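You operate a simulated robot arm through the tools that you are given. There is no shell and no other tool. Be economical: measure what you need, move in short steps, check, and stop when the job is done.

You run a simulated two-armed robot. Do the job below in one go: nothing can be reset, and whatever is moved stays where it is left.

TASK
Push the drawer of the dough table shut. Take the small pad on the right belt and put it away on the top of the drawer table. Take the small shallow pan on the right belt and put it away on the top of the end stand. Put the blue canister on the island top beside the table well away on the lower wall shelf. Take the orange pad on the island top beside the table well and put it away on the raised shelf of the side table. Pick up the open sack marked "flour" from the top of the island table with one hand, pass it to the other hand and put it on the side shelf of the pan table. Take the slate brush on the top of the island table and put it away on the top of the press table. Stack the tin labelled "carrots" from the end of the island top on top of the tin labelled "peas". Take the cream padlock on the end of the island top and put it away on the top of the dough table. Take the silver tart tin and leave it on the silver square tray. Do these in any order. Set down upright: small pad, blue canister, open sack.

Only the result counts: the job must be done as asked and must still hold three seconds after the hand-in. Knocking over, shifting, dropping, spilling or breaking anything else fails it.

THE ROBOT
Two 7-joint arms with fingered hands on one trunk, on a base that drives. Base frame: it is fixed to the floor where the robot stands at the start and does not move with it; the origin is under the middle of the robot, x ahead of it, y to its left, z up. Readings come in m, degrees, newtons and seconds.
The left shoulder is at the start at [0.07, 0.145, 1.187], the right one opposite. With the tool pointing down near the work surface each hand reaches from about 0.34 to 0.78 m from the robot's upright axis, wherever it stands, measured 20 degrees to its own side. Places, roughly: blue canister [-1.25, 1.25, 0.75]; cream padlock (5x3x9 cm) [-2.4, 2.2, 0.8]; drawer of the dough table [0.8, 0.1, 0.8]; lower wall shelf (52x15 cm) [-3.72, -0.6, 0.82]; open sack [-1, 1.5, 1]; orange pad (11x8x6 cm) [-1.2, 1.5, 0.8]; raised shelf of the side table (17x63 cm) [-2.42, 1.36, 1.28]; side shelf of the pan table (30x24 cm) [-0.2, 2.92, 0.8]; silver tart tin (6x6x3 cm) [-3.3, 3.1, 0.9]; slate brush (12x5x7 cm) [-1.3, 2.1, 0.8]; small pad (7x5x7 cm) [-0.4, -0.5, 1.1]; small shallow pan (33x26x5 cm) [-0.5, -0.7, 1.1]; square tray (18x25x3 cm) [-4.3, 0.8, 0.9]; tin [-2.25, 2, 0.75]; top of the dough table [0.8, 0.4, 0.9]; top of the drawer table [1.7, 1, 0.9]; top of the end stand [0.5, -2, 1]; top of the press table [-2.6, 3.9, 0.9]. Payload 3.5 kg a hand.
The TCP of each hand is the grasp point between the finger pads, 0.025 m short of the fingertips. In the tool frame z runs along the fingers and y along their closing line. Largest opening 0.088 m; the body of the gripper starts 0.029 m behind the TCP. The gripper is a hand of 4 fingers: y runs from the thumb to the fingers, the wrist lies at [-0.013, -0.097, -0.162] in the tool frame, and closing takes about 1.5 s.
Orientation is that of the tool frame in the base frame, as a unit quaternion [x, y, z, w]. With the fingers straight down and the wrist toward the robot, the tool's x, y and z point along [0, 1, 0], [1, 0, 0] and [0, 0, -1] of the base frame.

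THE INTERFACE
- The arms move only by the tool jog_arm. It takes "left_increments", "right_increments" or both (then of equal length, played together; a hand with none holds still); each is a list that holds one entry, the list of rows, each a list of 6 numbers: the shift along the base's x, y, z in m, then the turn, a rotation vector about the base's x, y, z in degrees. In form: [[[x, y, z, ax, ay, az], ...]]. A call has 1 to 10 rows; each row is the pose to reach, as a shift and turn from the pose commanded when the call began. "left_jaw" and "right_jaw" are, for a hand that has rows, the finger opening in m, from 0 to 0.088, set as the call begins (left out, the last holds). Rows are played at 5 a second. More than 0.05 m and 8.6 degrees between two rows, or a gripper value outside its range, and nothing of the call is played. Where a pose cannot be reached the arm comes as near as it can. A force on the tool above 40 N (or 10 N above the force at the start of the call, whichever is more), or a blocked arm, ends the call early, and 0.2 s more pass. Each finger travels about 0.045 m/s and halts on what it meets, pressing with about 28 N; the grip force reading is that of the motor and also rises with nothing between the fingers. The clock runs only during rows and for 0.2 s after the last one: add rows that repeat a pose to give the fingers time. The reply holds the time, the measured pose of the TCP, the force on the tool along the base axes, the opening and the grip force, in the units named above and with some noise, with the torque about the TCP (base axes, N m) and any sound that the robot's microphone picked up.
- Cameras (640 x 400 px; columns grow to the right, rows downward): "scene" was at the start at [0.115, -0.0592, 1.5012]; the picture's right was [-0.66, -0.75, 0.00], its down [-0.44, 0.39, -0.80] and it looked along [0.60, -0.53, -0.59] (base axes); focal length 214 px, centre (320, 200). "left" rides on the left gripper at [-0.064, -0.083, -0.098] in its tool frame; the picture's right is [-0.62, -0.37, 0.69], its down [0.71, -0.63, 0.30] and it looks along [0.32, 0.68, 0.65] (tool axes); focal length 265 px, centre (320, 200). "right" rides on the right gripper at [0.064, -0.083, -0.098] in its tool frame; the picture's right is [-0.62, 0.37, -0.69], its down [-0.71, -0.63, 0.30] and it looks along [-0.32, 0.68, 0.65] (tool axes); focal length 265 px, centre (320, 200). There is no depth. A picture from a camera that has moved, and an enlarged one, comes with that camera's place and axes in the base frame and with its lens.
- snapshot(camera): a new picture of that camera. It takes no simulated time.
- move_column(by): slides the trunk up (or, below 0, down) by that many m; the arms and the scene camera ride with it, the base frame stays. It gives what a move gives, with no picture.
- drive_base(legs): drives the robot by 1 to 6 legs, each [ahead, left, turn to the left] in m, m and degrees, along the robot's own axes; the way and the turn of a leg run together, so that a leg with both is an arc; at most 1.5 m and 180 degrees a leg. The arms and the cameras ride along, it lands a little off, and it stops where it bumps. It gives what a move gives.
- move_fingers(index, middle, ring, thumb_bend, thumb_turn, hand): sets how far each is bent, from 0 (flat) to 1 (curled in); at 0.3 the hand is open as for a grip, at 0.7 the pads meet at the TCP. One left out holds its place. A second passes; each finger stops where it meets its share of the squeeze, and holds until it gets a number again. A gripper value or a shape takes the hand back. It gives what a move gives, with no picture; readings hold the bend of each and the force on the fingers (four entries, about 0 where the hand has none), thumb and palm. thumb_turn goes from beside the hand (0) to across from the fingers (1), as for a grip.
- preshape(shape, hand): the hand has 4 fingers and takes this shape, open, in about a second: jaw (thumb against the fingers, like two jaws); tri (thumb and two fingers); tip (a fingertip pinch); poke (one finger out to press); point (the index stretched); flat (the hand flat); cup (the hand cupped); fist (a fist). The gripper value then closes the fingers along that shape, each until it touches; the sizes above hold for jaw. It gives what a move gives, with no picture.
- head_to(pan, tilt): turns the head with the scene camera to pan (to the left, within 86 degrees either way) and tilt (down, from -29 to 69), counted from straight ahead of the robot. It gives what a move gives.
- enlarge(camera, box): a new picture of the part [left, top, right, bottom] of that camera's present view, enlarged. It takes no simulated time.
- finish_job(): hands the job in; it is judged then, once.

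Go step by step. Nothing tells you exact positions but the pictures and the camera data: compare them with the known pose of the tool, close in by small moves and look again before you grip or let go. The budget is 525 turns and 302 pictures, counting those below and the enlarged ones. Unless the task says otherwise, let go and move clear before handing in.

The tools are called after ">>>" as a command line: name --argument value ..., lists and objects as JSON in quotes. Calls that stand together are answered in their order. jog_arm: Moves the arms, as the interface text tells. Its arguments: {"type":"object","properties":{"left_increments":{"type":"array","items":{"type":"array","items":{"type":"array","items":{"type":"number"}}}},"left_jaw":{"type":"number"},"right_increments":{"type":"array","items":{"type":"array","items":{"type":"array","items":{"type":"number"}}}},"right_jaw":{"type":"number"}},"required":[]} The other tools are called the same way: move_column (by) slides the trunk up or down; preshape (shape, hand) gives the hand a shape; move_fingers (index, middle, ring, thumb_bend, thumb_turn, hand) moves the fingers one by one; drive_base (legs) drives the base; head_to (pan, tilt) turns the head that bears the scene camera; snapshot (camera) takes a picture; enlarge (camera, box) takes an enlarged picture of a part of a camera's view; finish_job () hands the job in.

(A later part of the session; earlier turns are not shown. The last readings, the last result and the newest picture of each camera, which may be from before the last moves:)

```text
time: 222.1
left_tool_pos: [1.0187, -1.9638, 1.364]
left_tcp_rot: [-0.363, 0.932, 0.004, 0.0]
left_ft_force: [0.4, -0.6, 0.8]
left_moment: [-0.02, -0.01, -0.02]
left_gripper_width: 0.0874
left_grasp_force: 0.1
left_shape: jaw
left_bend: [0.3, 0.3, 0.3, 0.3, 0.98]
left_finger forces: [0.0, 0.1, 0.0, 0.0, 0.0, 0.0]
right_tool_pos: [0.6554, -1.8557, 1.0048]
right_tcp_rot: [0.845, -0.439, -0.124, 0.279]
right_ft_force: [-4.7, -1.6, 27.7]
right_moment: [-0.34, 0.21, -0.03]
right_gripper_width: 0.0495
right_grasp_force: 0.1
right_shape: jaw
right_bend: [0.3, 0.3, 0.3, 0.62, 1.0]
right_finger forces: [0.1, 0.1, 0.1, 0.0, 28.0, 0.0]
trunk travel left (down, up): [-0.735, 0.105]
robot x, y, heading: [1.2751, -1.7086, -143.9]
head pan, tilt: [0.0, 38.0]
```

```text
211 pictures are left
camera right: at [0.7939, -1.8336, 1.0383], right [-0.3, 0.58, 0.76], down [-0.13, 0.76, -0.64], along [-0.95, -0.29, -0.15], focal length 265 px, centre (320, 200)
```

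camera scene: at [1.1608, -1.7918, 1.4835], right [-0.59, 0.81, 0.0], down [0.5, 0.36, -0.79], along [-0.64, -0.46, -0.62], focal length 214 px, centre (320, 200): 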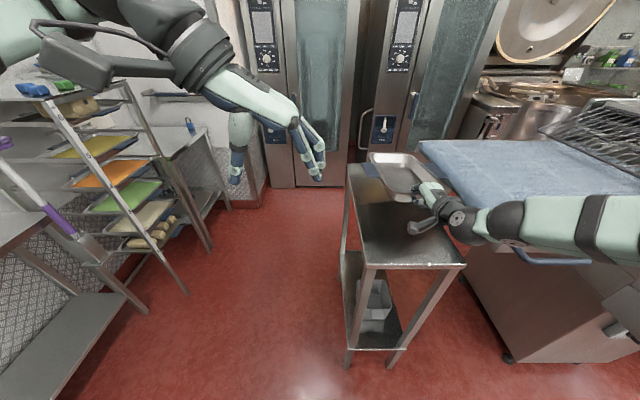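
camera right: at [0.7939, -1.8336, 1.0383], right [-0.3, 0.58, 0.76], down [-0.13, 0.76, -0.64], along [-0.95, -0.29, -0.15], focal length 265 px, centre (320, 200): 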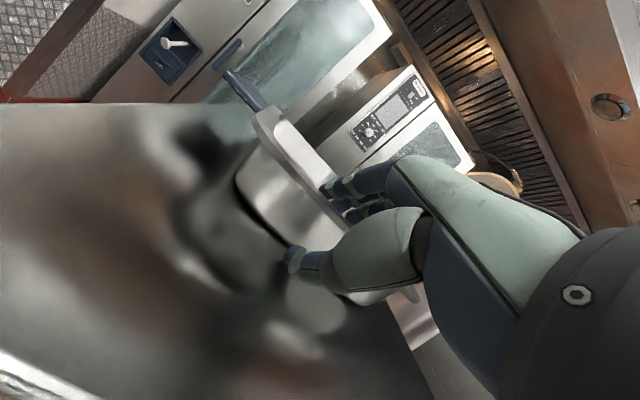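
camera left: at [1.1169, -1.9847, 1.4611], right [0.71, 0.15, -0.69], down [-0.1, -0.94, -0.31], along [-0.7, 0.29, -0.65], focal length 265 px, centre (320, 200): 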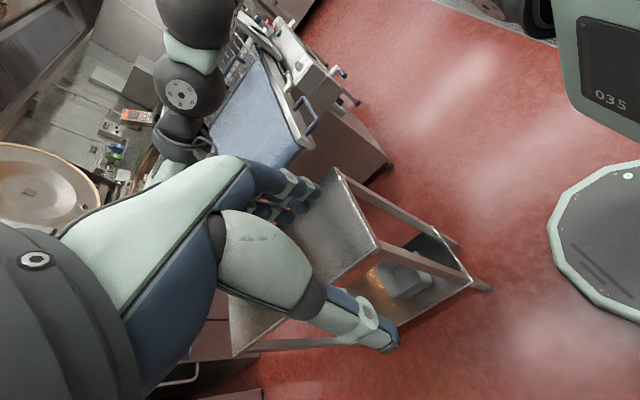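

>>> jog_arm --right_increments '[[[0.004, 0.003, 0.01, 0, 0, 0], [0.008, 0.006, 0.03, 0, 0, 0], [0.016, 0.012, 0.06, 0, 0, 0], [0.024, 0.018, 0.1, 0, 0, 0], [0.04, 0.03, 0.14, 0, 0, 0], [0.06, 0.04, 0.18, 0, 0, 0], [0.08, 0.06, 0.22, 0, 0, 0], [0.1, 0.07, 0.26, 0, 0, 0]]]'

>>> snapshot --camera "scene"

```text
time: 223.9
left_tool_pos: [1.0123, -1.9605, 1.3633]
left_tcp_rot: [-0.362, 0.932, 0.002, 0.002]
left_ft_force: [0.0, -0.2, -0.6]
left_moment: [0.0, 0.0, 0.01]
left_gripper_width: 0.0878
left_grasp_force: 0.1
left_shape: jaw
left_bend: [0.3, 0.3, 0.3, 0.3, 0.98]
left_finger forces: [0.0, 0.0, 0.1, 0.0, 0.1, 0.0]
right_tool_pos: [0.7241, -1.7676, 1.2449]
right_tcp_rot: [0.846, -0.44, -0.113, 0.279]
right_ft_force: [-0.6, 0.8, -0.1]
right_moment: [-0.02, -0.02, -0.01]
right_gripper_width: 0.0878
right_grasp_force: 0.1
right_shape: jaw
right_bend: [0.3, 0.3, 0.3, 0.3, 0.98]
right_finger forces: [0.0, 0.0, 0.0, 0.0, 0.0, 0.1]
right hand out of reach, approached as far as the arm can: row 7, 8
trunk travel left (down, up): [-0.735, 0.105]
robot x, y, heading: [1.2698, -1.7095, -143.8]
head pan, tilt: [0.0, 38.0]
```

```text
210 pictures are left
camera scene: at [1.162, -1.7862, 1.4839], right [-0.59, 0.81, 0.0], down [0.5, 0.36, -0.79], along [-0.64, -0.47, -0.62], focal length 214 px, centre (320, 200)
```

scene: 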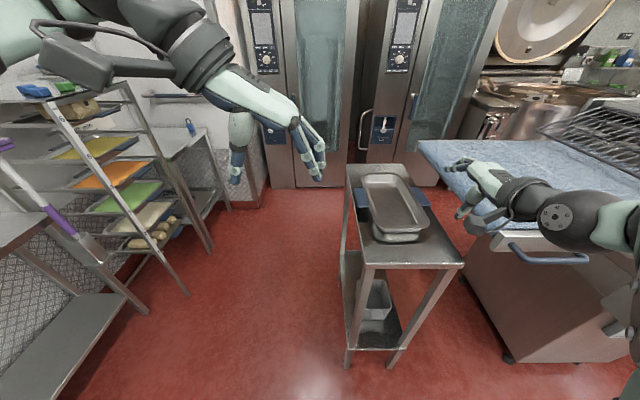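

The pan is in place. I back away and bring both hands to their neutral forward poses.

>>> drive_base --legs '[[-0.3, 0, 0]]'

>>> jog_arm --left_increments '[[[0, 0, 0, 0, 0, 8.5], [0, 0, 0, 0, 0, 17], [0, 0, 0, 0, 0, 25.5], [0, 0, 0, 0, 0, 34], [0, 0, 0, 0, 0, 42.5], [0, 0, 0, 0, 0, 51], [0, 0, 0, 0, 0, 59.5], [0, 0, 0, 0, 0, 68], [0, 0, 0, 0, 0, 76.5], [0, 0, 0, 0, 0, 85]]]' --right_increments '[[[0, 0, 0.01, 2, -2.7, 0], [0, 0, 0.02, 4, -5.4, 0], [0, 0, 0.03, 6, -8.1, 0], [0, 0, 0.04, 8, -10.9, 0], [0, 0, 0.05, 10, -13.6, 0], [0, 0, 0.06, 12, -16.3, 0], [0, 0, 0.06, 14, -19, 0], [0, 0, 0.06, 16, -21.7, 0], [0, 0, 0.06, 18, -24.4, 0], [0, 0, 0.06, 20, -27, 0]]]'

```text
time: 225.9
left_tool_pos: [1.2538, -1.7906, 1.3623]
left_tcp_rot: [-0.362, 0.932, 0.004, 0.003]
left_ft_force: [0.2, -0.2, -0.4]
left_moment: [-0.01, 0.0, 0.01]
left_gripper_width: 0.0878
left_grasp_force: 0.2
left_shape: jaw
left_bend: [0.3, 0.3, 0.3, 0.3, 0.98]
left_finger forces: [0.0, 0.1, 0.0, 0.0, 0.0, 0.0]
right_tool_pos: [0.9646, -1.5959, 1.2426]
right_tcp_rot: [0.846, -0.441, -0.115, 0.276]
right_ft_force: [0.9, 0.3, 0.3]
right_moment: [-0.04, 0.01, 0.03]
right_gripper_width: 0.0874
right_grasp_force: 0.1
right_shape: jaw
right_bend: [0.3, 0.3, 0.3, 0.3, 0.98]
right_finger forces: [0.0, 0.0, 0.0, 0.1, 0.0, 0.0]
trunk travel left (down, up): [-0.735, 0.105]
robot x, y, heading: [1.5131, -1.5364, -144.1]
head pan, tilt: [0.0, 38.0]
```

```text
time: 228.1
left_tool_pos: [1.1703, -1.8214, 1.3927]
left_tcp_rot: [0.899, -0.438, -0.008, -0.005]
left_ft_force: [0.4, -0.1, 0.1]
left_moment: [0.02, -0.01, 0.02]
left_gripper_width: 0.0879
left_grasp_force: 0.1
left_shape: jaw
left_bend: [0.3, 0.3, 0.3, 0.3, 0.98]
left_finger forces: [0.0, 0.0, 0.0, 0.0, 0.1, 0.0]
left hand out of reach, approached as far as the arm can: row 1, 2, 3, 4, 5, 6, 7, 8, 9, 10
right_tool_pos: [0.9628, -1.5925, 1.3033]
right_tcp_rot: [0.884, -0.466, 0.012, 0.016]
right_ft_force: [0.0, 0.3, -1.5]
right_moment: [0.03, -0.01, 0.02]
right_gripper_width: 0.0878
right_grasp_force: 0.0
right_shape: jaw
right_bend: [0.3, 0.3, 0.3, 0.3, 0.98]
right_finger forces: [0.0, 0.0, 0.0, 0.0, 0.0, 0.0]
right hand out of reach, approached as far as the arm can: row 2, 3, 4
trunk travel left (down, up): [-0.735, 0.105]
robot x, y, heading: [1.5148, -1.5328, -144.1]
head pan, tilt: [0.0, 38.0]
```

Next the island. I turn and drive down the aisle toward it.

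>>> drive_base --legs '[[0, 0, -90], [0, 0.14, 0], [1.5, 0, 0], [1.3, 0, 0]]'

>>> head_to --pan 10 --tilt 30

>>> snapshot --camera "scene"

```text
time: 246.4
left_tool_pos: [-0.5401, 0.9791, 1.3934]
left_tcp_rot: [-0.321, 0.947, 0.005, 0.01]
left_ft_force: [-0.2, 0.1, 0.1]
left_moment: [-0.03, 0.0, 0.06]
left_gripper_width: 0.0877
left_grasp_force: 0.0
left_shape: jaw
left_bend: [0.3, 0.3, 0.3, 0.3, 0.98]
left_finger forces: [0.0, 0.0, 0.0, 0.0, 0.1, 0.0]
right_tool_pos: [-0.3111, 1.1858, 1.3037]
right_tcp_rot: [-0.295, 0.955, 0.005, -0.019]
right_ft_force: [-0.3, -0.3, 0.6]
right_moment: [0.0, 0.01, -0.03]
right_gripper_width: 0.088
right_grasp_force: 0.0
right_shape: jaw
right_bend: [0.3, 0.3, 0.3, 0.3, 0.98]
right_finger forces: [0.1, 0.0, 0.0, 0.1, 0.1, 0.1]
trunk travel left (down, up): [-0.735, 0.105]
robot x, y, heading: [-0.2524, 0.6367, 125.9]
head pan, tilt: [0.0, 38.0]
```

```text
time: 247.1
left_tool_pos: [-0.5406, 0.9778, 1.3955]
left_tcp_rot: [-0.322, 0.947, 0.005, 0.01]
left_ft_force: [-0.1, 1.0, 0.2]
left_moment: [-0.03, 0.0, -0.01]
left_gripper_width: 0.0881
left_grasp_force: 0.0
left_shape: jaw
left_bend: [0.3, 0.3, 0.3, 0.3, 0.98]
left_finger forces: [0.0, 0.1, 0.1, 0.0, 0.0, 0.0]
right_tool_pos: [-0.3133, 1.186, 1.3035]
right_tcp_rot: [-0.296, 0.955, 0.004, -0.019]
right_ft_force: [0.5, 0.5, 0.9]
right_moment: [-0.01, 0.01, 0.02]
right_gripper_width: 0.0876
right_grasp_force: 0.0
right_shape: jaw
right_bend: [0.3, 0.3, 0.3, 0.3, 0.98]
right_finger forces: [0.1, 0.1, 0.0, 0.0, 0.0, 0.0]
trunk travel left (down, up): [-0.735, 0.105]
robot x, y, heading: [-0.2492, 0.6337, 126.2]
head pan, tilt: [10.0, 30.0]
```

```text
209 pictures are left
camera scene: at [-0.3476, 0.7383, 1.4962], right [0.7, 0.72, 0.0], down [0.36, -0.35, -0.87], along [-0.62, 0.6, -0.5], focal length 214 px, centre (320, 200)
```

scene: 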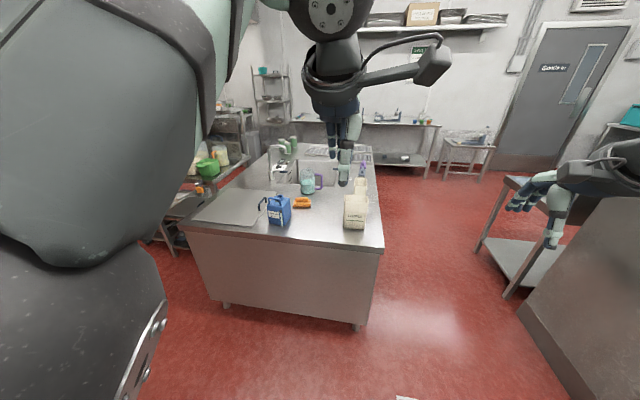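

The island's near end holds the blue canister, orange pad and flour sack. I go closer to pick the sack first.

>>> drive_base --legs '[[0.35, 0.1, 0]]'

>>> head_to --pan -5 --tilt 38

>>> snapshot --camera "scene"

>>> snapshot --camera "right"

```text
time: 249.4
left_tool_pos: [-0.8269, 1.2015, 1.3959]
left_tcp_rot: [-0.323, 0.946, 0.006, 0.011]
left_ft_force: [-0.2, 0.1, 0.2]
left_moment: [0.03, 0.01, 0.02]
left_gripper_width: 0.0878
left_grasp_force: 0.1
left_shape: jaw
left_bend: [0.3, 0.3, 0.3, 0.3, 0.98]
left_finger forces: [0.0, 0.1, 0.0, 0.1, 0.1, 0.0]
right_tool_pos: [-0.5985, 1.4102, 1.305]
right_tcp_rot: [-0.295, 0.955, 0.005, -0.02]
right_ft_force: [-0.1, -0.2, -0.1]
right_moment: [-0.01, 0.02, 0.02]
right_gripper_width: 0.0879
right_grasp_force: 0.2
right_shape: jaw
right_bend: [0.3, 0.3, 0.3, 0.3, 0.98]
right_finger forces: [0.1, 0.0, 0.1, 0.0, 0.0, 0.0]
trunk travel left (down, up): [-0.735, 0.105]
robot x, y, heading: [-0.5392, 0.8633, 126.2]
head pan, tilt: [10.0, 30.0]
```

```text
time: 250.2
left_tool_pos: [-0.8291, 1.203, 1.3954]
left_tcp_rot: [-0.323, 0.946, 0.004, 0.012]
left_ft_force: [0.4, -0.3, 0.7]
left_moment: [-0.01, 0.03, 0.02]
left_gripper_width: 0.0879
left_grasp_force: 0.2
left_shape: jaw
left_bend: [0.3, 0.3, 0.3, 0.3, 0.98]
left_finger forces: [0.1, 0.0, 0.1, 0.0, 0.1, 0.0]
right_tool_pos: [-0.5998, 1.413, 1.3039]
right_tcp_rot: [-0.296, 0.955, 0.004, -0.018]
right_ft_force: [-0.7, -0.1, 0.1]
right_moment: [0.02, -0.02, -0.02]
right_gripper_width: 0.0874
right_grasp_force: 0.0
right_shape: jaw
right_bend: [0.3, 0.3, 0.3, 0.3, 0.98]
right_finger forces: [0.1, 0.0, 0.1, 0.0, 0.0, 0.1]
trunk travel left (down, up): [-0.735, 0.105]
robot x, y, heading: [-0.5392, 0.8571, 126.2]
head pan, tilt: [-5.0, 38.0]
```

```text
208 pictures are left
camera scene: at [-0.6141, 0.9742, 1.4838], right [0.86, 0.52, 0.0], down [0.32, -0.53, -0.79], along [-0.41, 0.67, -0.62], focal length 214 px, centre (320, 200)
```

scene: 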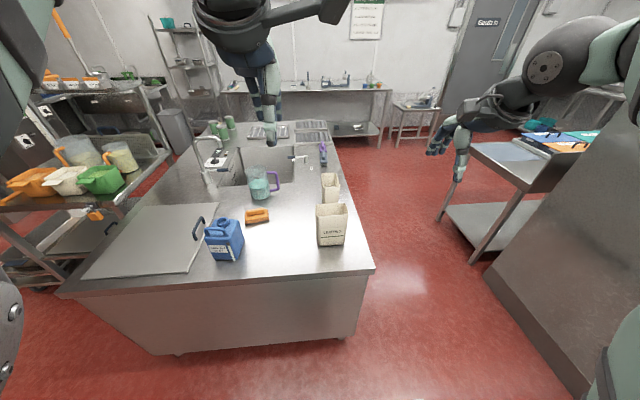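

```text
207 pictures are left
camera right: at [-0.6024, 1.3072, 1.4018], right [0.33, 0.66, 0.68], down [0.93, -0.12, -0.34], along [-0.14, 0.75, -0.65], focal length 265 px, centre (320, 200)
```

right: 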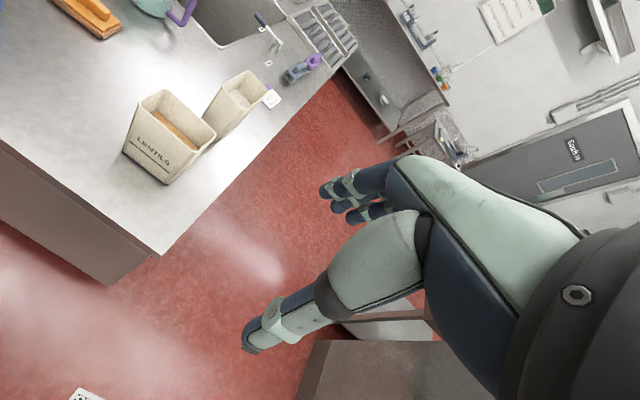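

Two sacks: the front one says LENTILS. I check the one behind it.

>>> enlarge --camera "scene" --box '[220, 120, 400, 260]'

>>> enlarge --camera "right" --box '[60, 0, 360, 200]'

```text
2.86 times, centred on (310, 190) of scene
camera zoom: at [-0.6141, 0.9742, 1.4838], right [0.86, 0.52, 0.0], down [0.32, -0.53, -0.79], along [-0.41, 0.67, -0.62], focal length 613 px, centre (349, 229)
```

zoom: 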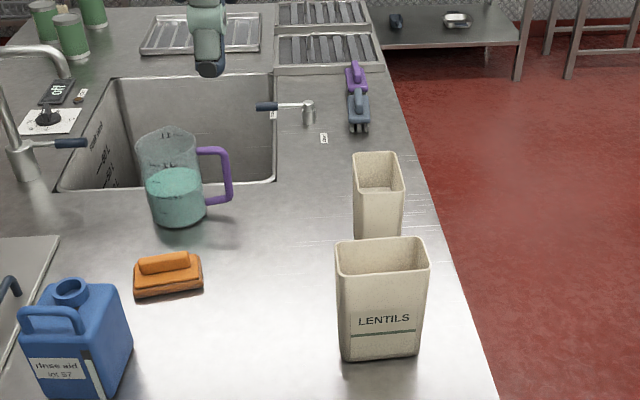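

```text
2.00 times, centred on (210, 100) of right
camera zoom: at [-0.6024, 1.3072, 1.4018], right [0.33, 0.66, 0.68], down [0.93, -0.12, -0.34], along [-0.14, 0.75, -0.65], focal length 531 px, centre (540, 400)
```

zoom: 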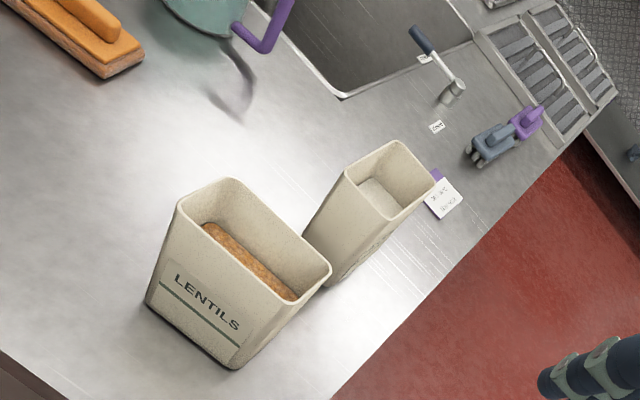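

The flour sack stands behind the lentils at about (-1.008, 1.711), rim z 0.945; island top is z 0.755. I approach it from the aisle on the island's right side.

>>> drive_base --legs '[[0.2, 0, 0], [0, -0.83, 0], [0.75, 0, 0], [0, 0, 90]]'

>>> head_to --pan 0 --tilt 45

>>> snapshot --camera "scene"

>>> snapshot --camera "right"

```text
time: 263.3
left_tool_pos: [-0.7698, 1.8316, 1.3955]
left_tcp_rot: [0.894, -0.448, -0.011, -0.004]
left_ft_force: [-0.9, -0.9, -0.8]
left_moment: [-0.02, 0.03, -0.03]
left_gripper_width: 0.088
left_grasp_force: 0.0
left_shape: jaw
left_bend: [0.3, 0.3, 0.3, 0.3, 0.98]
left_finger forces: [0.0, 0.1, 0.0, 0.0, 0.1, 0.0]
right_tool_pos: [-0.976, 2.0659, 1.3044]
right_tcp_rot: [0.881, -0.473, 0.01, 0.017]
right_ft_force: [0.0, 0.1, -0.1]
right_moment: [-0.01, -0.02, -0.01]
right_gripper_width: 0.0877
right_grasp_force: 0.0
right_shape: jaw
right_bend: [0.3, 0.3, 0.3, 0.3, 0.98]
right_finger forces: [0.0, 0.0, 0.1, 0.1, 0.0, 0.0]
trunk travel left (down, up): [-0.735, 0.105]
robot x, y, heading: [-0.4248, 2.1184, -144.7]
head pan, tilt: [-5.0, 38.0]
```

```text
time: 264.0
left_tool_pos: [-0.7712, 1.8327, 1.3962]
left_tcp_rot: [0.895, -0.447, -0.011, -0.005]
left_ft_force: [1.2, 0.2, 0.5]
left_moment: [0.02, 0.01, 0.03]
left_gripper_width: 0.0879
left_grasp_force: 0.1
left_shape: jaw
left_bend: [0.3, 0.3, 0.3, 0.3, 0.98]
left_finger forces: [0.0, 0.0, 0.0, 0.0, 0.0, 0.1]
right_tool_pos: [-0.9752, 2.0649, 1.3032]
right_tcp_rot: [0.881, -0.473, 0.01, 0.016]
right_ft_force: [0.2, 0.0, 0.1]
right_moment: [0.01, 0.01, 0.01]
right_gripper_width: 0.0875
right_grasp_force: 0.0
right_shape: jaw
right_bend: [0.3, 0.3, 0.3, 0.3, 0.98]
right_finger forces: [0.0, 0.0, 0.1, 0.1, 0.1, 0.0]
trunk travel left (down, up): [-0.735, 0.105]
robot x, y, heading: [-0.4239, 2.1209, -144.8]
head pan, tilt: [0.0, 45.0]
```

```text
204 pictures are left
camera scene: at [-0.5328, 2.0408, 1.4736], right [-0.58, 0.82, 0.0], down [0.58, 0.41, -0.71], along [-0.58, -0.41, -0.71], focal length 214 px, centre (320, 200)
```

scene: 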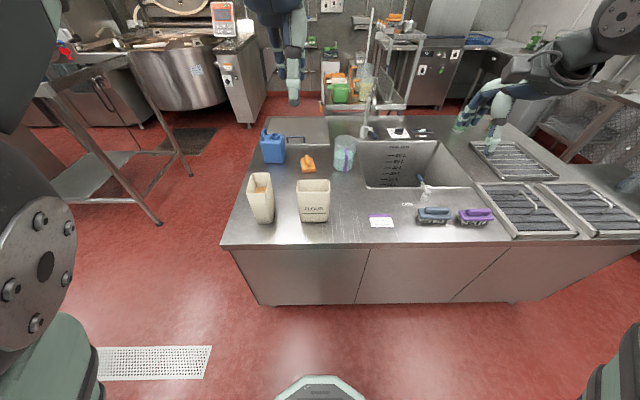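

```text
203 pictures are left
camera right: at [-0.8713, 2.0612, 1.4019], right [-0.65, 0.34, 0.68], down [0.13, 0.93, -0.34], along [-0.75, -0.13, -0.65], focal length 265 px, centre (320, 200)
```

right: 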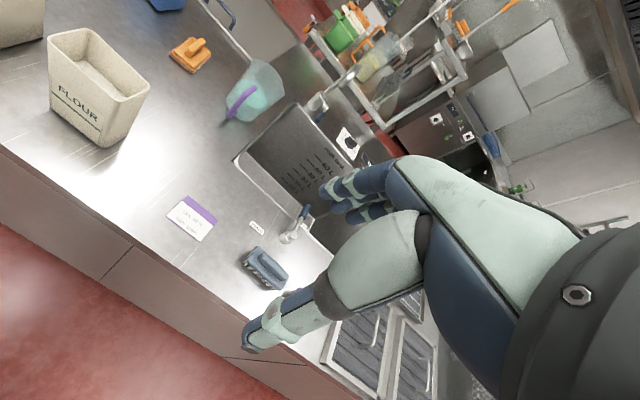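

Clear view: the FLOUR sack faces me. I move 10 cm closer and turn the right hand so it can pinch the sack's right wall.

>>> drive_base --legs '[[0.1, 0, 0.8]]'

>>> enlarge --camera "scene" --box '[240, 150, 400, 270]'

>>> snapshot --camera "right"

```text
time: 265.1
left_tool_pos: [-0.8457, 1.7717, 1.3958]
left_tcp_rot: [0.898, -0.44, -0.012, -0.003]
left_ft_force: [0.6, -1.1, -0.3]
left_moment: [0.01, -0.01, 0.01]
left_gripper_width: 0.0878
left_grasp_force: 0.0
left_shape: jaw
left_bend: [0.3, 0.3, 0.3, 0.3, 0.98]
left_finger forces: [0.0, 0.0, 0.1, 0.0, 0.1, 0.0]
right_tool_pos: [-1.0539, 2.0012, 1.3059]
right_tcp_rot: [0.884, -0.466, 0.01, 0.018]
right_ft_force: [-0.1, -0.4, 0.3]
right_moment: [0.01, 0.05, 0.0]
right_gripper_width: 0.0875
right_grasp_force: 0.0
right_shape: jaw
right_bend: [0.3, 0.3, 0.3, 0.3, 0.98]
right_finger forces: [0.0, 0.1, 0.0, 0.1, 0.0, 0.1]
trunk travel left (down, up): [-0.735, 0.105]
robot x, y, heading: [-0.5097, 2.058, -144.0]
head pan, tilt: [0.0, 45.0]
```

```text
3.33 times, centred on (320, 210) of scene
camera zoom: at [-0.6099, 1.9834, 1.474], right [-0.59, 0.81, 0.0], down [0.57, 0.42, -0.71], along [-0.57, -0.42, -0.71], focal length 715 px, centre (320, 167)
```

zoom: 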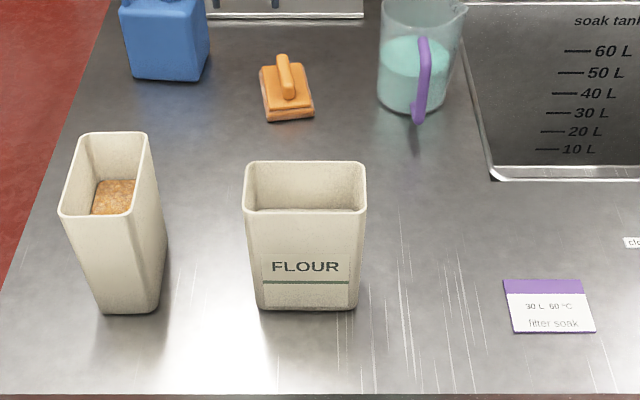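

```text
201 pictures are left
camera right: at [-0.9487, 1.9994, 1.4034], right [-0.65, 0.33, 0.68], down [0.12, 0.93, -0.34], along [-0.75, -0.14, -0.65], focal length 265 px, centre (320, 200)
```

right: 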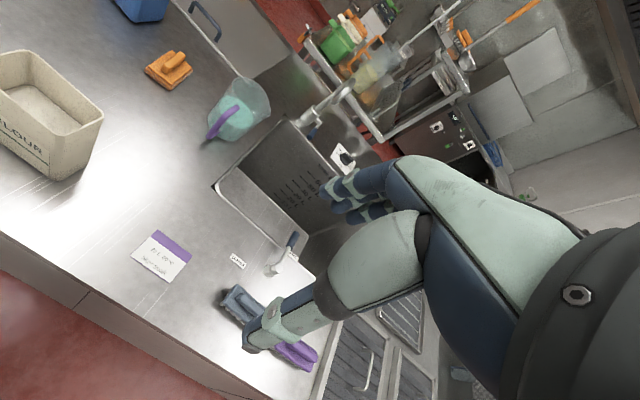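

The sack is about 0.12 wide and 0.07 deep: the right hand can grip across its depth from above. I move the left hand aside and bring the right hand over it.

>>> jog_arm --left_increments '[[[0.025, -0.035, 0, 0, 0, 0], [0.05, -0.07, 0, 0, 0, 0], [0.075, -0.105, 0, 0, 0, 0], [0.1, -0.14, 0, 0, 0, 0]]]'

>>> jog_arm --right_increments '[[[0.006, -0.044, -0.015, 0, 0, 0], [0.012, -0.088, -0.03, 0, 0, 0], [0.018, -0.132, -0.045, 0, 0, 0], [0.024, -0.176, -0.06, 0, 0, 0], [0.03, -0.22, -0.075, 0, 0, 0], [0.036, -0.264, -0.09, 0, 0, 0], [0.042, -0.307, -0.105, 0, 0, 0], [0.045, -0.309, -0.15, 0, 0, 0], [0.045, -0.309, -0.195, 0, 0, 0], [0.045, -0.309, -0.23, 0, 0, 0]]]'

>>> snapshot --camera "right"

>>> enlarge --camera "scene" --box '[240, 130, 400, 250]'

```text
time: 266.1
left_tool_pos: [-0.7466, 1.6263, 1.3949]
left_tcp_rot: [0.897, -0.442, -0.013, -0.004]
left_ft_force: [0.6, -1.0, 0.1]
left_moment: [0.0, 0.01, -0.01]
left_gripper_width: 0.0879
left_grasp_force: 0.1
left_shape: jaw
left_bend: [0.3, 0.3, 0.3, 0.3, 0.98]
left_finger forces: [0.1, 0.1, 0.0, 0.1, 0.1, 0.0]
left hand out of reach, approached as far as the arm can: row 1, 2, 3
right_tool_pos: [-1.0556, 1.9963, 1.3051]
right_tcp_rot: [0.884, -0.467, 0.009, 0.018]
right_ft_force: [0.3, 0.1, -0.9]
right_moment: [0.02, 0.01, 0.01]
right_gripper_width: 0.0874
right_grasp_force: 0.1
right_shape: jaw
right_bend: [0.3, 0.3, 0.3, 0.3, 0.98]
right_finger forces: [0.0, 0.0, 0.1, 0.0, 0.1, 0.0]
trunk travel left (down, up): [-0.735, 0.105]
robot x, y, heading: [-0.5044, 2.0593, -144.1]
head pan, tilt: [0.0, 45.0]
```

```text
time: 268.5
left_tool_pos: [-0.7495, 1.6291, 1.396]
left_tcp_rot: [0.898, -0.441, -0.012, -0.005]
left_ft_force: [-0.4, 0.0, -0.6]
left_moment: [0.05, 0.04, -0.05]
left_gripper_width: 0.0881
left_grasp_force: 0.1
left_shape: jaw
left_bend: [0.3, 0.3, 0.3, 0.3, 0.98]
left_finger forces: [0.0, 0.0, 0.1, 0.1, 0.0, 0.0]
right_tool_pos: [-1.033, 1.7004, 1.0876]
right_tcp_rot: [0.872, -0.488, 0.035, 0.032]
right_ft_force: [-0.3, -0.1, 0.2]
right_moment: [0.0, 0.01, 0.03]
right_gripper_width: 0.0878
right_grasp_force: 0.0
right_shape: jaw
right_bend: [0.3, 0.3, 0.3, 0.3, 0.98]
right_finger forces: [0.0, 0.1, 0.0, 0.0, 0.0, 0.0]
trunk travel left (down, up): [-0.735, 0.105]
robot x, y, heading: [-0.5041, 2.06, -143.8]
head pan, tilt: [0.0, 45.0]
stopped in row 10 (right hand): the arm was blocked; the commanded pose is now the measured one
```

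```text
200 pictures are left
camera right: at [-0.9309, 1.6989, 1.1891], right [-0.66, 0.4, 0.64], down [0.17, 0.91, -0.38], along [-0.73, -0.14, -0.67], focal length 265 px, centre (320, 200)
```

right: 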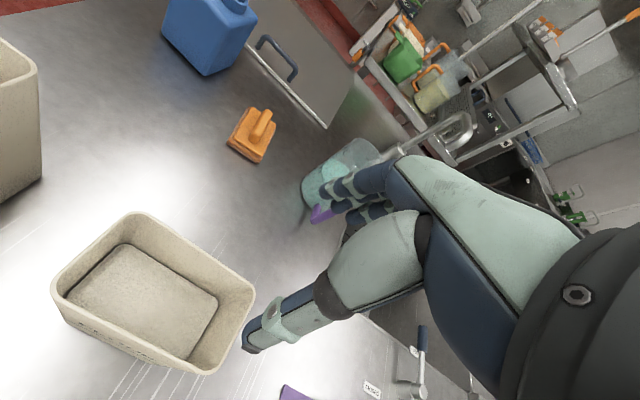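

```text
3.33 times, centred on (320, 190) of scene
camera zoom: at [-0.6125, 1.9812, 1.4737], right [-0.59, 0.81, 0.0], down [0.57, 0.42, -0.71], along [-0.57, -0.42, -0.71], focal length 715 px, centre (320, 233)
```

zoom: 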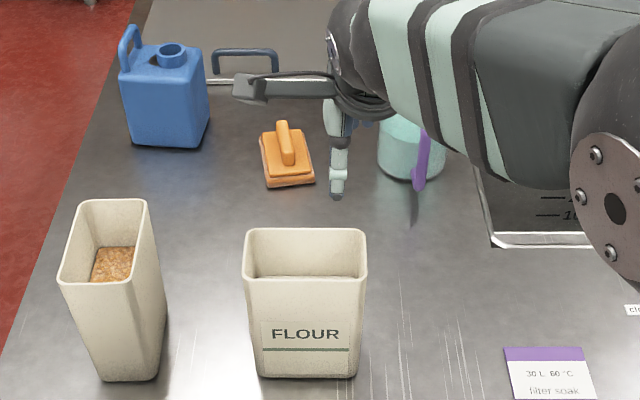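

The right arm stopped at its own limit, slightly tilted, 4 cm off the sack. I lower the trunk and correct the pose.

>>> move_column --by -0.12

>>> jog_arm --right_increments '[[[0.015, -0.002, 0.02, 1.7, 0.6, 1.5], [0.03, -0.004, 0.04, 3.4, 1.2, 3], [0.039, -0.005, 0.06, 5.1, 1.9, 4.5]]]'

>>> snapshot --camera "right"

```text
time: 270.0
left_tool_pos: [-0.7492, 1.6286, 1.275]
left_tcp_rot: [0.897, -0.441, -0.012, -0.005]
left_ft_force: [0.3, -0.8, 0.2]
left_moment: [0.0, 0.0, 0.03]
left_gripper_width: 0.0878
left_grasp_force: 0.0
left_shape: jaw
left_bend: [0.3, 0.3, 0.3, 0.3, 0.98]
left_finger forces: [0.0, 0.0, 0.0, 0.0, 0.1, 0.0]
right_tool_pos: [-1.0331, 1.6998, 0.9685]
right_tcp_rot: [0.872, -0.487, 0.034, 0.032]
right_ft_force: [-0.8, -0.4, 0.6]
right_moment: [0.01, -0.01, 0.02]
right_gripper_width: 0.0877
right_grasp_force: 0.0
right_shape: jaw
right_bend: [0.3, 0.3, 0.3, 0.3, 0.98]
right_finger forces: [0.0, 0.1, 0.0, 0.0, 0.0, 0.1]
trunk travel left (down, up): [-0.615, 0.225]
robot x, y, heading: [-0.5064, 2.0613, -143.8]
head pan, tilt: [0.0, 45.0]
```

```text
time: 270.8
left_tool_pos: [-0.7502, 1.6292, 1.2751]
left_tcp_rot: [0.898, -0.441, -0.012, -0.004]
left_ft_force: [-0.3, 1.0, 0.4]
left_moment: [-0.01, 0.0, -0.03]
left_gripper_width: 0.0881
left_grasp_force: 0.0
left_shape: jaw
left_bend: [0.3, 0.3, 0.3, 0.3, 0.98]
left_finger forces: [0.0, 0.0, 0.0, 0.1, 0.0, 0.0]
right_tool_pos: [-1.0084, 1.7044, 1.0314]
right_tcp_rot: [0.884, -0.467, 0.016, 0.004]
right_ft_force: [0.6, 1.1, -0.3]
right_moment: [-0.04, 0.02, -0.02]
right_gripper_width: 0.088
right_grasp_force: 0.0
right_shape: jaw
right_bend: [0.3, 0.3, 0.3, 0.3, 0.98]
right_finger forces: [0.0, 0.1, 0.1, 0.1, 0.0, 0.0]
trunk travel left (down, up): [-0.615, 0.225]
robot x, y, heading: [-0.5063, 2.0618, -144.1]
head pan, tilt: [0.0, 45.0]
```

```text
198 pictures are left
camera right: at [-0.9059, 1.7014, 1.1314], right [-0.67, 0.32, 0.67], down [0.13, 0.94, -0.32], along [-0.73, -0.13, -0.67], focal length 265 px, centre (320, 200)
```

right: 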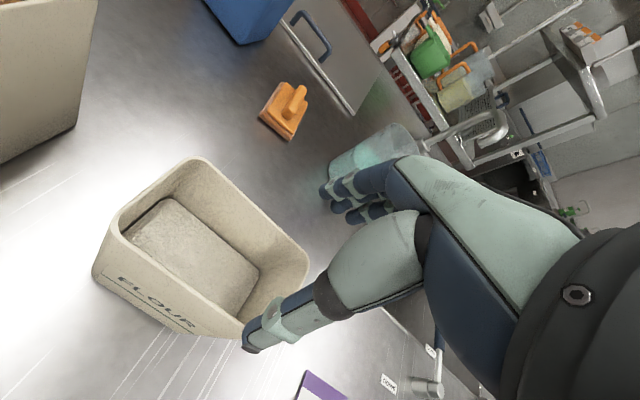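

>>> jog_arm --right_increments '[[[0.0175, -0.0125, 0.0, 0, 0, 0], [0.0175, -0.0125, -0.03, 0, 0, 0]]]'

>>> snapshot --camera "right"

>>> enlarge --camera "scene" --box '[240, 130, 400, 250]'

```text
time: 271.6
left_tool_pos: [-0.7493, 1.6304, 1.2755]
left_tcp_rot: [0.897, -0.441, -0.011, -0.005]
left_ft_force: [-0.7, -0.3, 0.3]
left_moment: [-0.02, 0.02, 0.01]
left_gripper_width: 0.0877
left_grasp_force: 0.0
left_shape: jaw
left_bend: [0.3, 0.3, 0.3, 0.3, 0.98]
left_finger forces: [0.0, 0.0, 0.0, 0.1, 0.0, 0.1]
right_tool_pos: [-0.9977, 1.695, 1.017]
right_tcp_rot: [0.881, -0.473, 0.03, 0.019]
right_ft_force: [0.1, -0.6, 0.1]
right_moment: [0.01, -0.02, -0.02]
right_gripper_width: 0.0875
right_grasp_force: 0.0
right_shape: jaw
right_bend: [0.3, 0.3, 0.3, 0.3, 0.98]
right_finger forces: [0.0, 0.1, 0.0, 0.1, 0.1, 0.1]
trunk travel left (down, up): [-0.615, 0.225]
robot x, y, heading: [-0.5065, 2.0599, -144.0]
head pan, tilt: [0.0, 45.0]
stopped in row 2 (right hand): the arm was blocked; the commanded pose is now the measured one
```

```text
197 pictures are left
camera right: at [-0.8961, 1.6928, 1.1193], right [-0.67, 0.36, 0.65], down [0.14, 0.92, -0.36], along [-0.73, -0.15, -0.67], focal length 265 px, centre (320, 200)
```

right: 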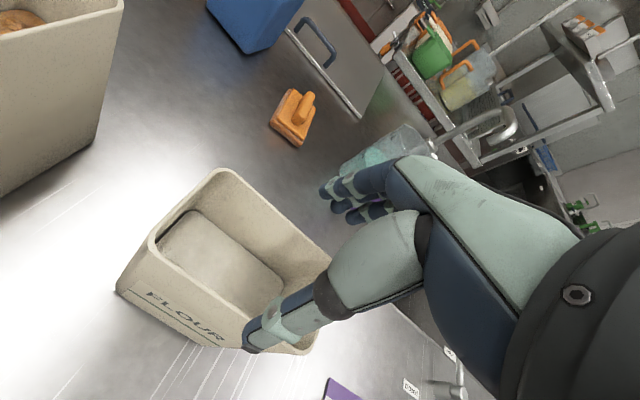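

```text
3.33 times, centred on (320, 190) of scene
camera zoom: at [-0.6131, 1.9812, 1.3536], right [-0.59, 0.81, 0.0], down [0.57, 0.42, -0.71], along [-0.57, -0.42, -0.71], focal length 715 px, centre (320, 233)
```

zoom: 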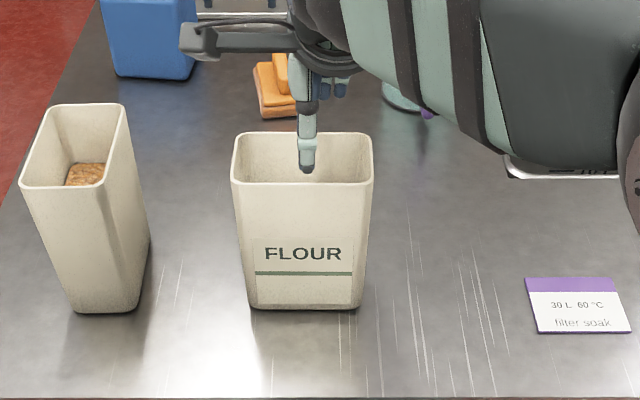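

Its elbow geometry blocks it that far across. I shift the base left so the sack lies more to the right hand's own side.

>>> drive_base --legs '[[0, 0.14, 0]]'

>>> jog_arm --right_increments '[[[-0.02, 0.028, 0.01, 0.9, 0.4, 0.5], [-0.04, 0.056, 0.02, 1.8, 0.8, 1], [-0.06, 0.084, 0.02, 2.6, 1.2, 1.5], [-0.074, 0.105, 0.02, 3.4, 1.5, 2]]]'

>>> snapshot --camera "right"

```text
time: 273.0
left_tool_pos: [-0.6674, 1.5169, 1.2757]
left_tcp_rot: [0.897, -0.442, -0.011, -0.004]
left_ft_force: [-0.5, -0.3, -0.4]
left_moment: [-0.03, 0.0, -0.02]
left_gripper_width: 0.0879
left_grasp_force: 0.0
left_shape: jaw
left_bend: [0.3, 0.3, 0.3, 0.3, 0.98]
left_finger forces: [0.0, 0.1, 0.0, 0.0, 0.0, 0.1]
right_tool_pos: [-0.9169, 1.5819, 1.0173]
right_tcp_rot: [0.88, -0.474, 0.03, 0.018]
right_ft_force: [0.6, 0.2, 0.8]
right_moment: [-0.03, 0.06, 0.0]
right_gripper_width: 0.0875
right_grasp_force: 0.0
right_shape: jaw
right_bend: [0.3, 0.3, 0.3, 0.3, 0.98]
right_finger forces: [0.0, 0.1, 0.1, 0.0, 0.0, 0.0]
trunk travel left (down, up): [-0.615, 0.225]
robot x, y, heading: [-0.4263, 1.9477, -144.0]
head pan, tilt: [0.0, 45.0]
```

```text
time: 274.0
left_tool_pos: [-0.6671, 1.5173, 1.2742]
left_tcp_rot: [0.897, -0.442, -0.011, -0.004]
left_ft_force: [0.0, 0.2, 0.2]
left_moment: [0.0, 0.02, 0.0]
left_gripper_width: 0.0882
left_grasp_force: 0.0
left_shape: jaw
left_bend: [0.3, 0.3, 0.3, 0.3, 0.98]
left_finger forces: [0.0, 0.1, 0.1, 0.0, 0.0, 0.0]
right_tool_pos: [-0.9906, 1.6861, 1.0381]
right_tcp_rot: [0.888, -0.46, 0.006, -0.002]
right_ft_force: [0.4, 0.6, -0.3]
right_moment: [-0.04, -0.02, 0.01]
right_gripper_width: 0.0879
right_grasp_force: 0.0
right_shape: jaw
right_bend: [0.3, 0.3, 0.3, 0.3, 0.98]
right_finger forces: [0.0, 0.0, 0.1, 0.1, 0.0, 0.0]
trunk travel left (down, up): [-0.615, 0.225]
robot x, y, heading: [-0.4263, 1.9411, -143.9]
head pan, tilt: [0.0, 45.0]
```

```text
195 pictures are left
camera right: at [-0.8861, 1.6832, 1.1363], right [-0.67, 0.29, 0.68], down [0.1, 0.95, -0.31], along [-0.74, -0.13, -0.66], focal length 265 px, centre (320, 200)
```

right: 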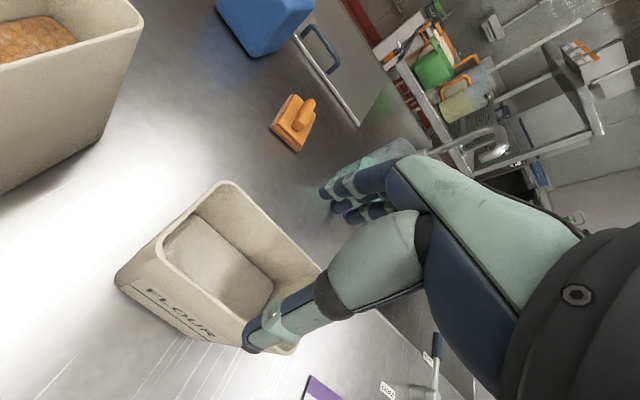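

>>> jog_arm --right_increments '[[[0, 0, -0.03, 0, 0, 0], [0, 0, -0.06, 0, 0, 0]]]'

>>> snapshot --camera "right"

>>> enlarge --camera "scene" --box '[260, 110, 440, 240]'

```text
time: 274.6
left_tool_pos: [-0.668, 1.5156, 1.274]
left_tcp_rot: [0.897, -0.443, -0.011, -0.005]
left_ft_force: [0.2, 0.6, -0.3]
left_moment: [-0.02, 0.0, 0.0]
left_gripper_width: 0.0876
left_grasp_force: 0.1
left_shape: jaw
left_bend: [0.3, 0.3, 0.3, 0.3, 0.98]
left_finger forces: [0.1, 0.0, 0.0, 0.0, 0.0, 0.0]
right_tool_pos: [-0.9907, 1.6841, 0.9778]
right_tcp_rot: [0.889, -0.458, 0.005, -0.002]
right_ft_force: [0.5, 0.3, -0.5]
right_moment: [0.02, 0.02, -0.05]
right_gripper_width: 0.0878
right_grasp_force: 0.1
right_shape: jaw
right_bend: [0.3, 0.3, 0.3, 0.3, 0.98]
right_finger forces: [0.0, 0.0, 0.1, 0.1, 0.1, 0.0]
trunk travel left (down, up): [-0.615, 0.225]
robot x, y, heading: [-0.4251, 1.945, -144.2]
head pan, tilt: [0.0, 45.0]
```

```text
194 pictures are left
camera right: at [-0.8858, 1.6812, 1.0768], right [-0.67, 0.29, 0.69], down [0.1, 0.95, -0.3], along [-0.74, -0.13, -0.66], focal length 265 px, centre (320, 200)
```

right: 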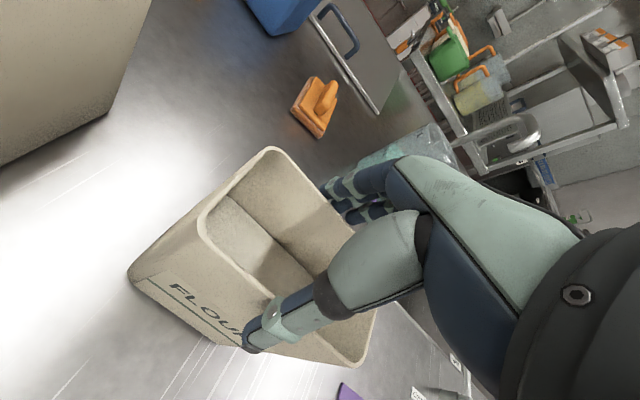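

```text
3.08 times, centred on (350, 175) of scene
camera zoom: at [-0.5313, 1.8674, 1.3535], right [-0.59, 0.81, 0.0], down [0.57, 0.42, -0.71], along [-0.57, -0.42, -0.71], focal length 660 px, centre (228, 277)
```

zoom: 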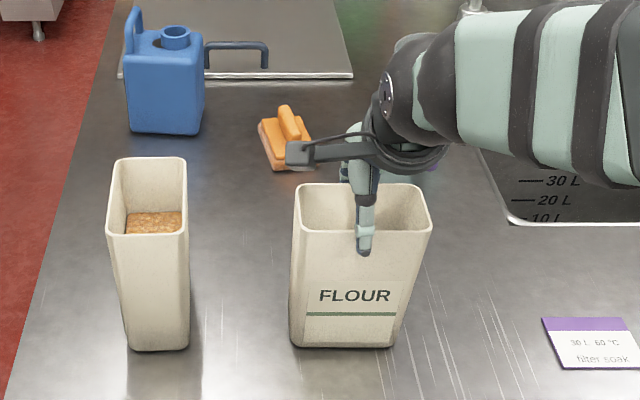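

Thumb is in front and fingers behind the sack. I lower 5 cm and check contact.

>>> jog_arm --right_increments '[[[0, 0, -0.015, 0, 0, 0], [0, 0, -0.03, 0, 0, 0], [0, 0, -0.045, 0, 0, 0]]]'

>>> snapshot --camera "right"

>>> enlarge --camera "scene" --box '[260, 110, 440, 240]'

```text
time: 275.4
left_tool_pos: [-0.6645, 1.5185, 1.2758]
left_tcp_rot: [0.897, -0.442, -0.012, -0.003]
left_ft_force: [-1.4, -0.3, 0.5]
left_moment: [-0.03, -0.02, -0.01]
left_gripper_width: 0.0879
left_grasp_force: 0.1
left_shape: jaw
left_bend: [0.3, 0.3, 0.3, 0.3, 0.98]
left_finger forces: [0.1, 0.1, 0.0, 0.1, 0.0, 0.1]
right_tool_pos: [-0.9918, 1.6819, 0.9504]
right_tcp_rot: [0.888, -0.46, -0.002, 0.016]
right_ft_force: [6.3, 4.5, 25.7]
right_moment: [0.25, -0.47, 0.01]
right_gripper_width: 0.0881
right_grasp_force: 0.2
right_shape: jaw
right_bend: [0.25, 0.3, 0.3, 0.26, 0.97]
right_finger forces: [12.7, 0.0, 0.0, 0.1, 28.5, 0.0]
trunk travel left (down, up): [-0.615, 0.225]
robot x, y, heading: [-0.4252, 1.9494, -144.0]
head pan, tilt: [0.0, 45.0]
stopped in row 3 (right hand): the force on the tool passed its limit at 48 N (the readings are from after the stop); the commanded pose is now the measured one
```

```text
192 pictures are left
camera right: at [-0.8854, 1.6812, 1.0463], right [-0.65, 0.31, 0.7], down [0.1, 0.94, -0.33], along [-0.76, -0.15, -0.64], focal length 265 px, centre (320, 200)
```

right: 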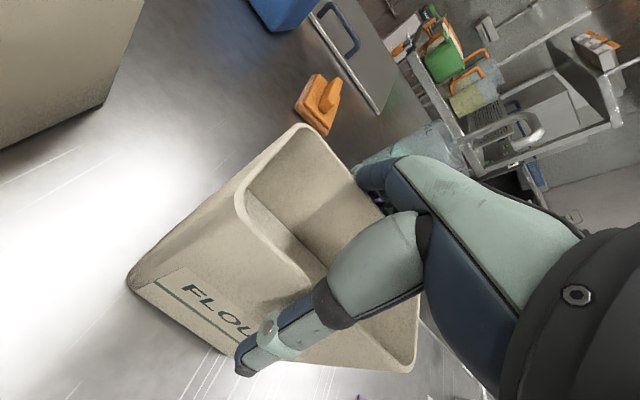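

```text
3.08 times, centred on (350, 175) of scene
camera zoom: at [-0.5267, 1.8699, 1.3542], right [-0.59, 0.81, 0.0], down [0.57, 0.41, -0.71], along [-0.57, -0.42, -0.7], focal length 660 px, centre (228, 277)
```

zoom: 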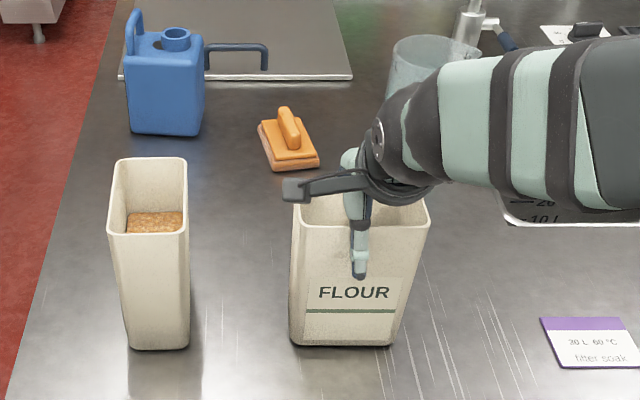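

The fit is snug: fingers already straddle the rim. I close here.

>>> jog_arm --right_increments '[[[0, 0, 0, 0, 0, 0], [0, 0, 0, 0, 0, 0], [0, 0, 0, 0, 0, 0], [0, 0, 0, 0, 0, 0]]]' --right_jaw 0

>>> snapshot --camera "right"

```text
time: 276.4
left_tool_pos: [-0.6617, 1.5197, 1.2781]
left_tcp_rot: [0.897, -0.442, -0.014, -0.002]
left_ft_force: [0.7, -0.8, -0.3]
left_moment: [-0.05, -0.03, 0.01]
left_gripper_width: 0.0881
left_grasp_force: 0.1
left_shape: jaw
left_bend: [0.3, 0.3, 0.3, 0.3, 0.98]
left_finger forces: [0.0, 0.0, 0.0, 0.0, 0.1, 0.0]
right_tool_pos: [-0.9909, 1.6836, 0.9503]
right_tcp_rot: [0.888, -0.461, -0.002, 0.016]
right_ft_force: [4.2, 2.0, 29.2]
right_moment: [-0.31, 0.22, 0.04]
right_gripper_width: 0.0607
right_grasp_force: 27.6
right_shape: jaw
right_bend: [0.24, 0.38, 0.33, 0.56, 0.98]
right_finger forces: [40.8, 14.2, 4.2, 0.0, 61.6, 0.0]
trunk travel left (down, up): [-0.615, 0.225]
robot x, y, heading: [-0.4222, 1.9465, -144.0]
head pan, tilt: [0.0, 45.0]
```

```text
190 pictures are left
camera right: at [-0.8837, 1.682, 1.0457], right [-0.65, 0.31, 0.7], down [0.1, 0.94, -0.33], along [-0.76, -0.15, -0.64], focal length 265 px, centre (320, 200)
```

right: 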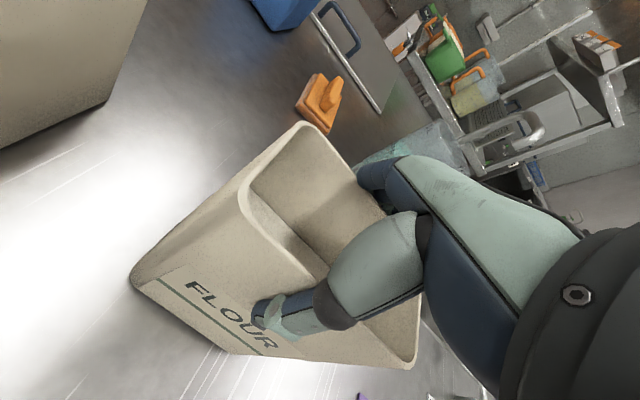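

Gripped. I lift it.

>>> jog_arm --right_increments '[[[0, 0, 0.01, 0, 0, 0], [0, 0, 0.03, 0, 0, 0], [0, 0, 0.06, 0, 0, 0], [0, 0, 0.1, 0, 0, 0], [0, 0, 0.14, 0, 0, 0]]]'

>>> snapshot --camera "right"

>>> snapshot --camera "scene"

```text
time: 277.6
left_tool_pos: [-0.6671, 1.5166, 1.2747]
left_tcp_rot: [0.897, -0.442, -0.012, -0.003]
left_ft_force: [-0.1, 0.0, -0.4]
left_moment: [-0.02, 0.02, -0.02]
left_gripper_width: 0.088
left_grasp_force: 0.1
left_shape: jaw
left_bend: [0.3, 0.3, 0.3, 0.3, 0.98]
left_finger forces: [0.0, 0.0, 0.0, 0.0, 0.0, 0.0]
right_tool_pos: [-0.993, 1.6842, 1.0837]
right_tcp_rot: [0.888, -0.459, 0.001, 0.009]
right_ft_force: [-0.4, -0.1, -4.3]
right_moment: [-0.03, -0.03, 0.04]
right_gripper_width: 0.0602
right_grasp_force: 27.5
right_shape: jaw
right_bend: [0.24, 0.38, 0.34, 0.57, 0.98]
right_finger forces: [31.2, 14.1, 3.7, 0.1, 50.3, 0.0]
trunk travel left (down, up): [-0.615, 0.225]
robot x, y, heading: [-0.4226, 1.9456, -144.0]
head pan, tilt: [0.0, 45.0]
```

```text
189 pictures are left
camera right: at [-0.8869, 1.6816, 1.1802], right [-0.65, 0.31, 0.69], down [0.1, 0.94, -0.32], along [-0.75, -0.14, -0.65], focal length 265 px, centre (320, 200)
```

right: 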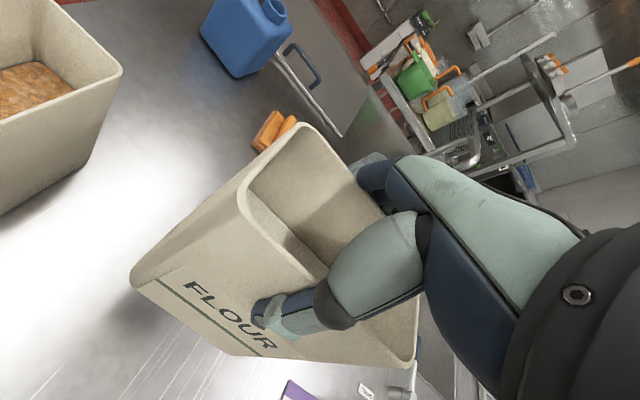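

```text
188 pictures are left
camera scene: at [-0.5301, 1.8679, 1.3536], right [-0.59, 0.81, 0.0], down [0.57, 0.42, -0.71], along [-0.57, -0.42, -0.71], focal length 214 px, centre (320, 200)
```

scene: 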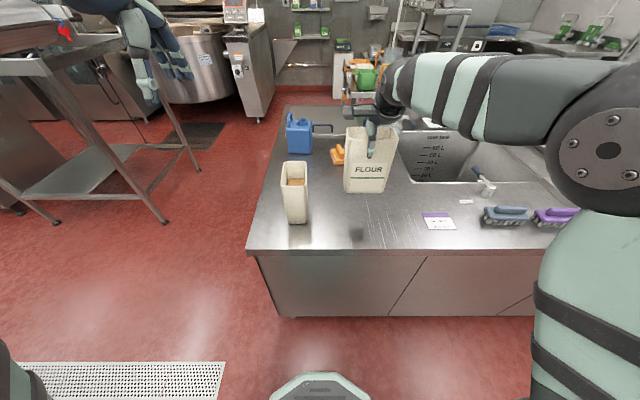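

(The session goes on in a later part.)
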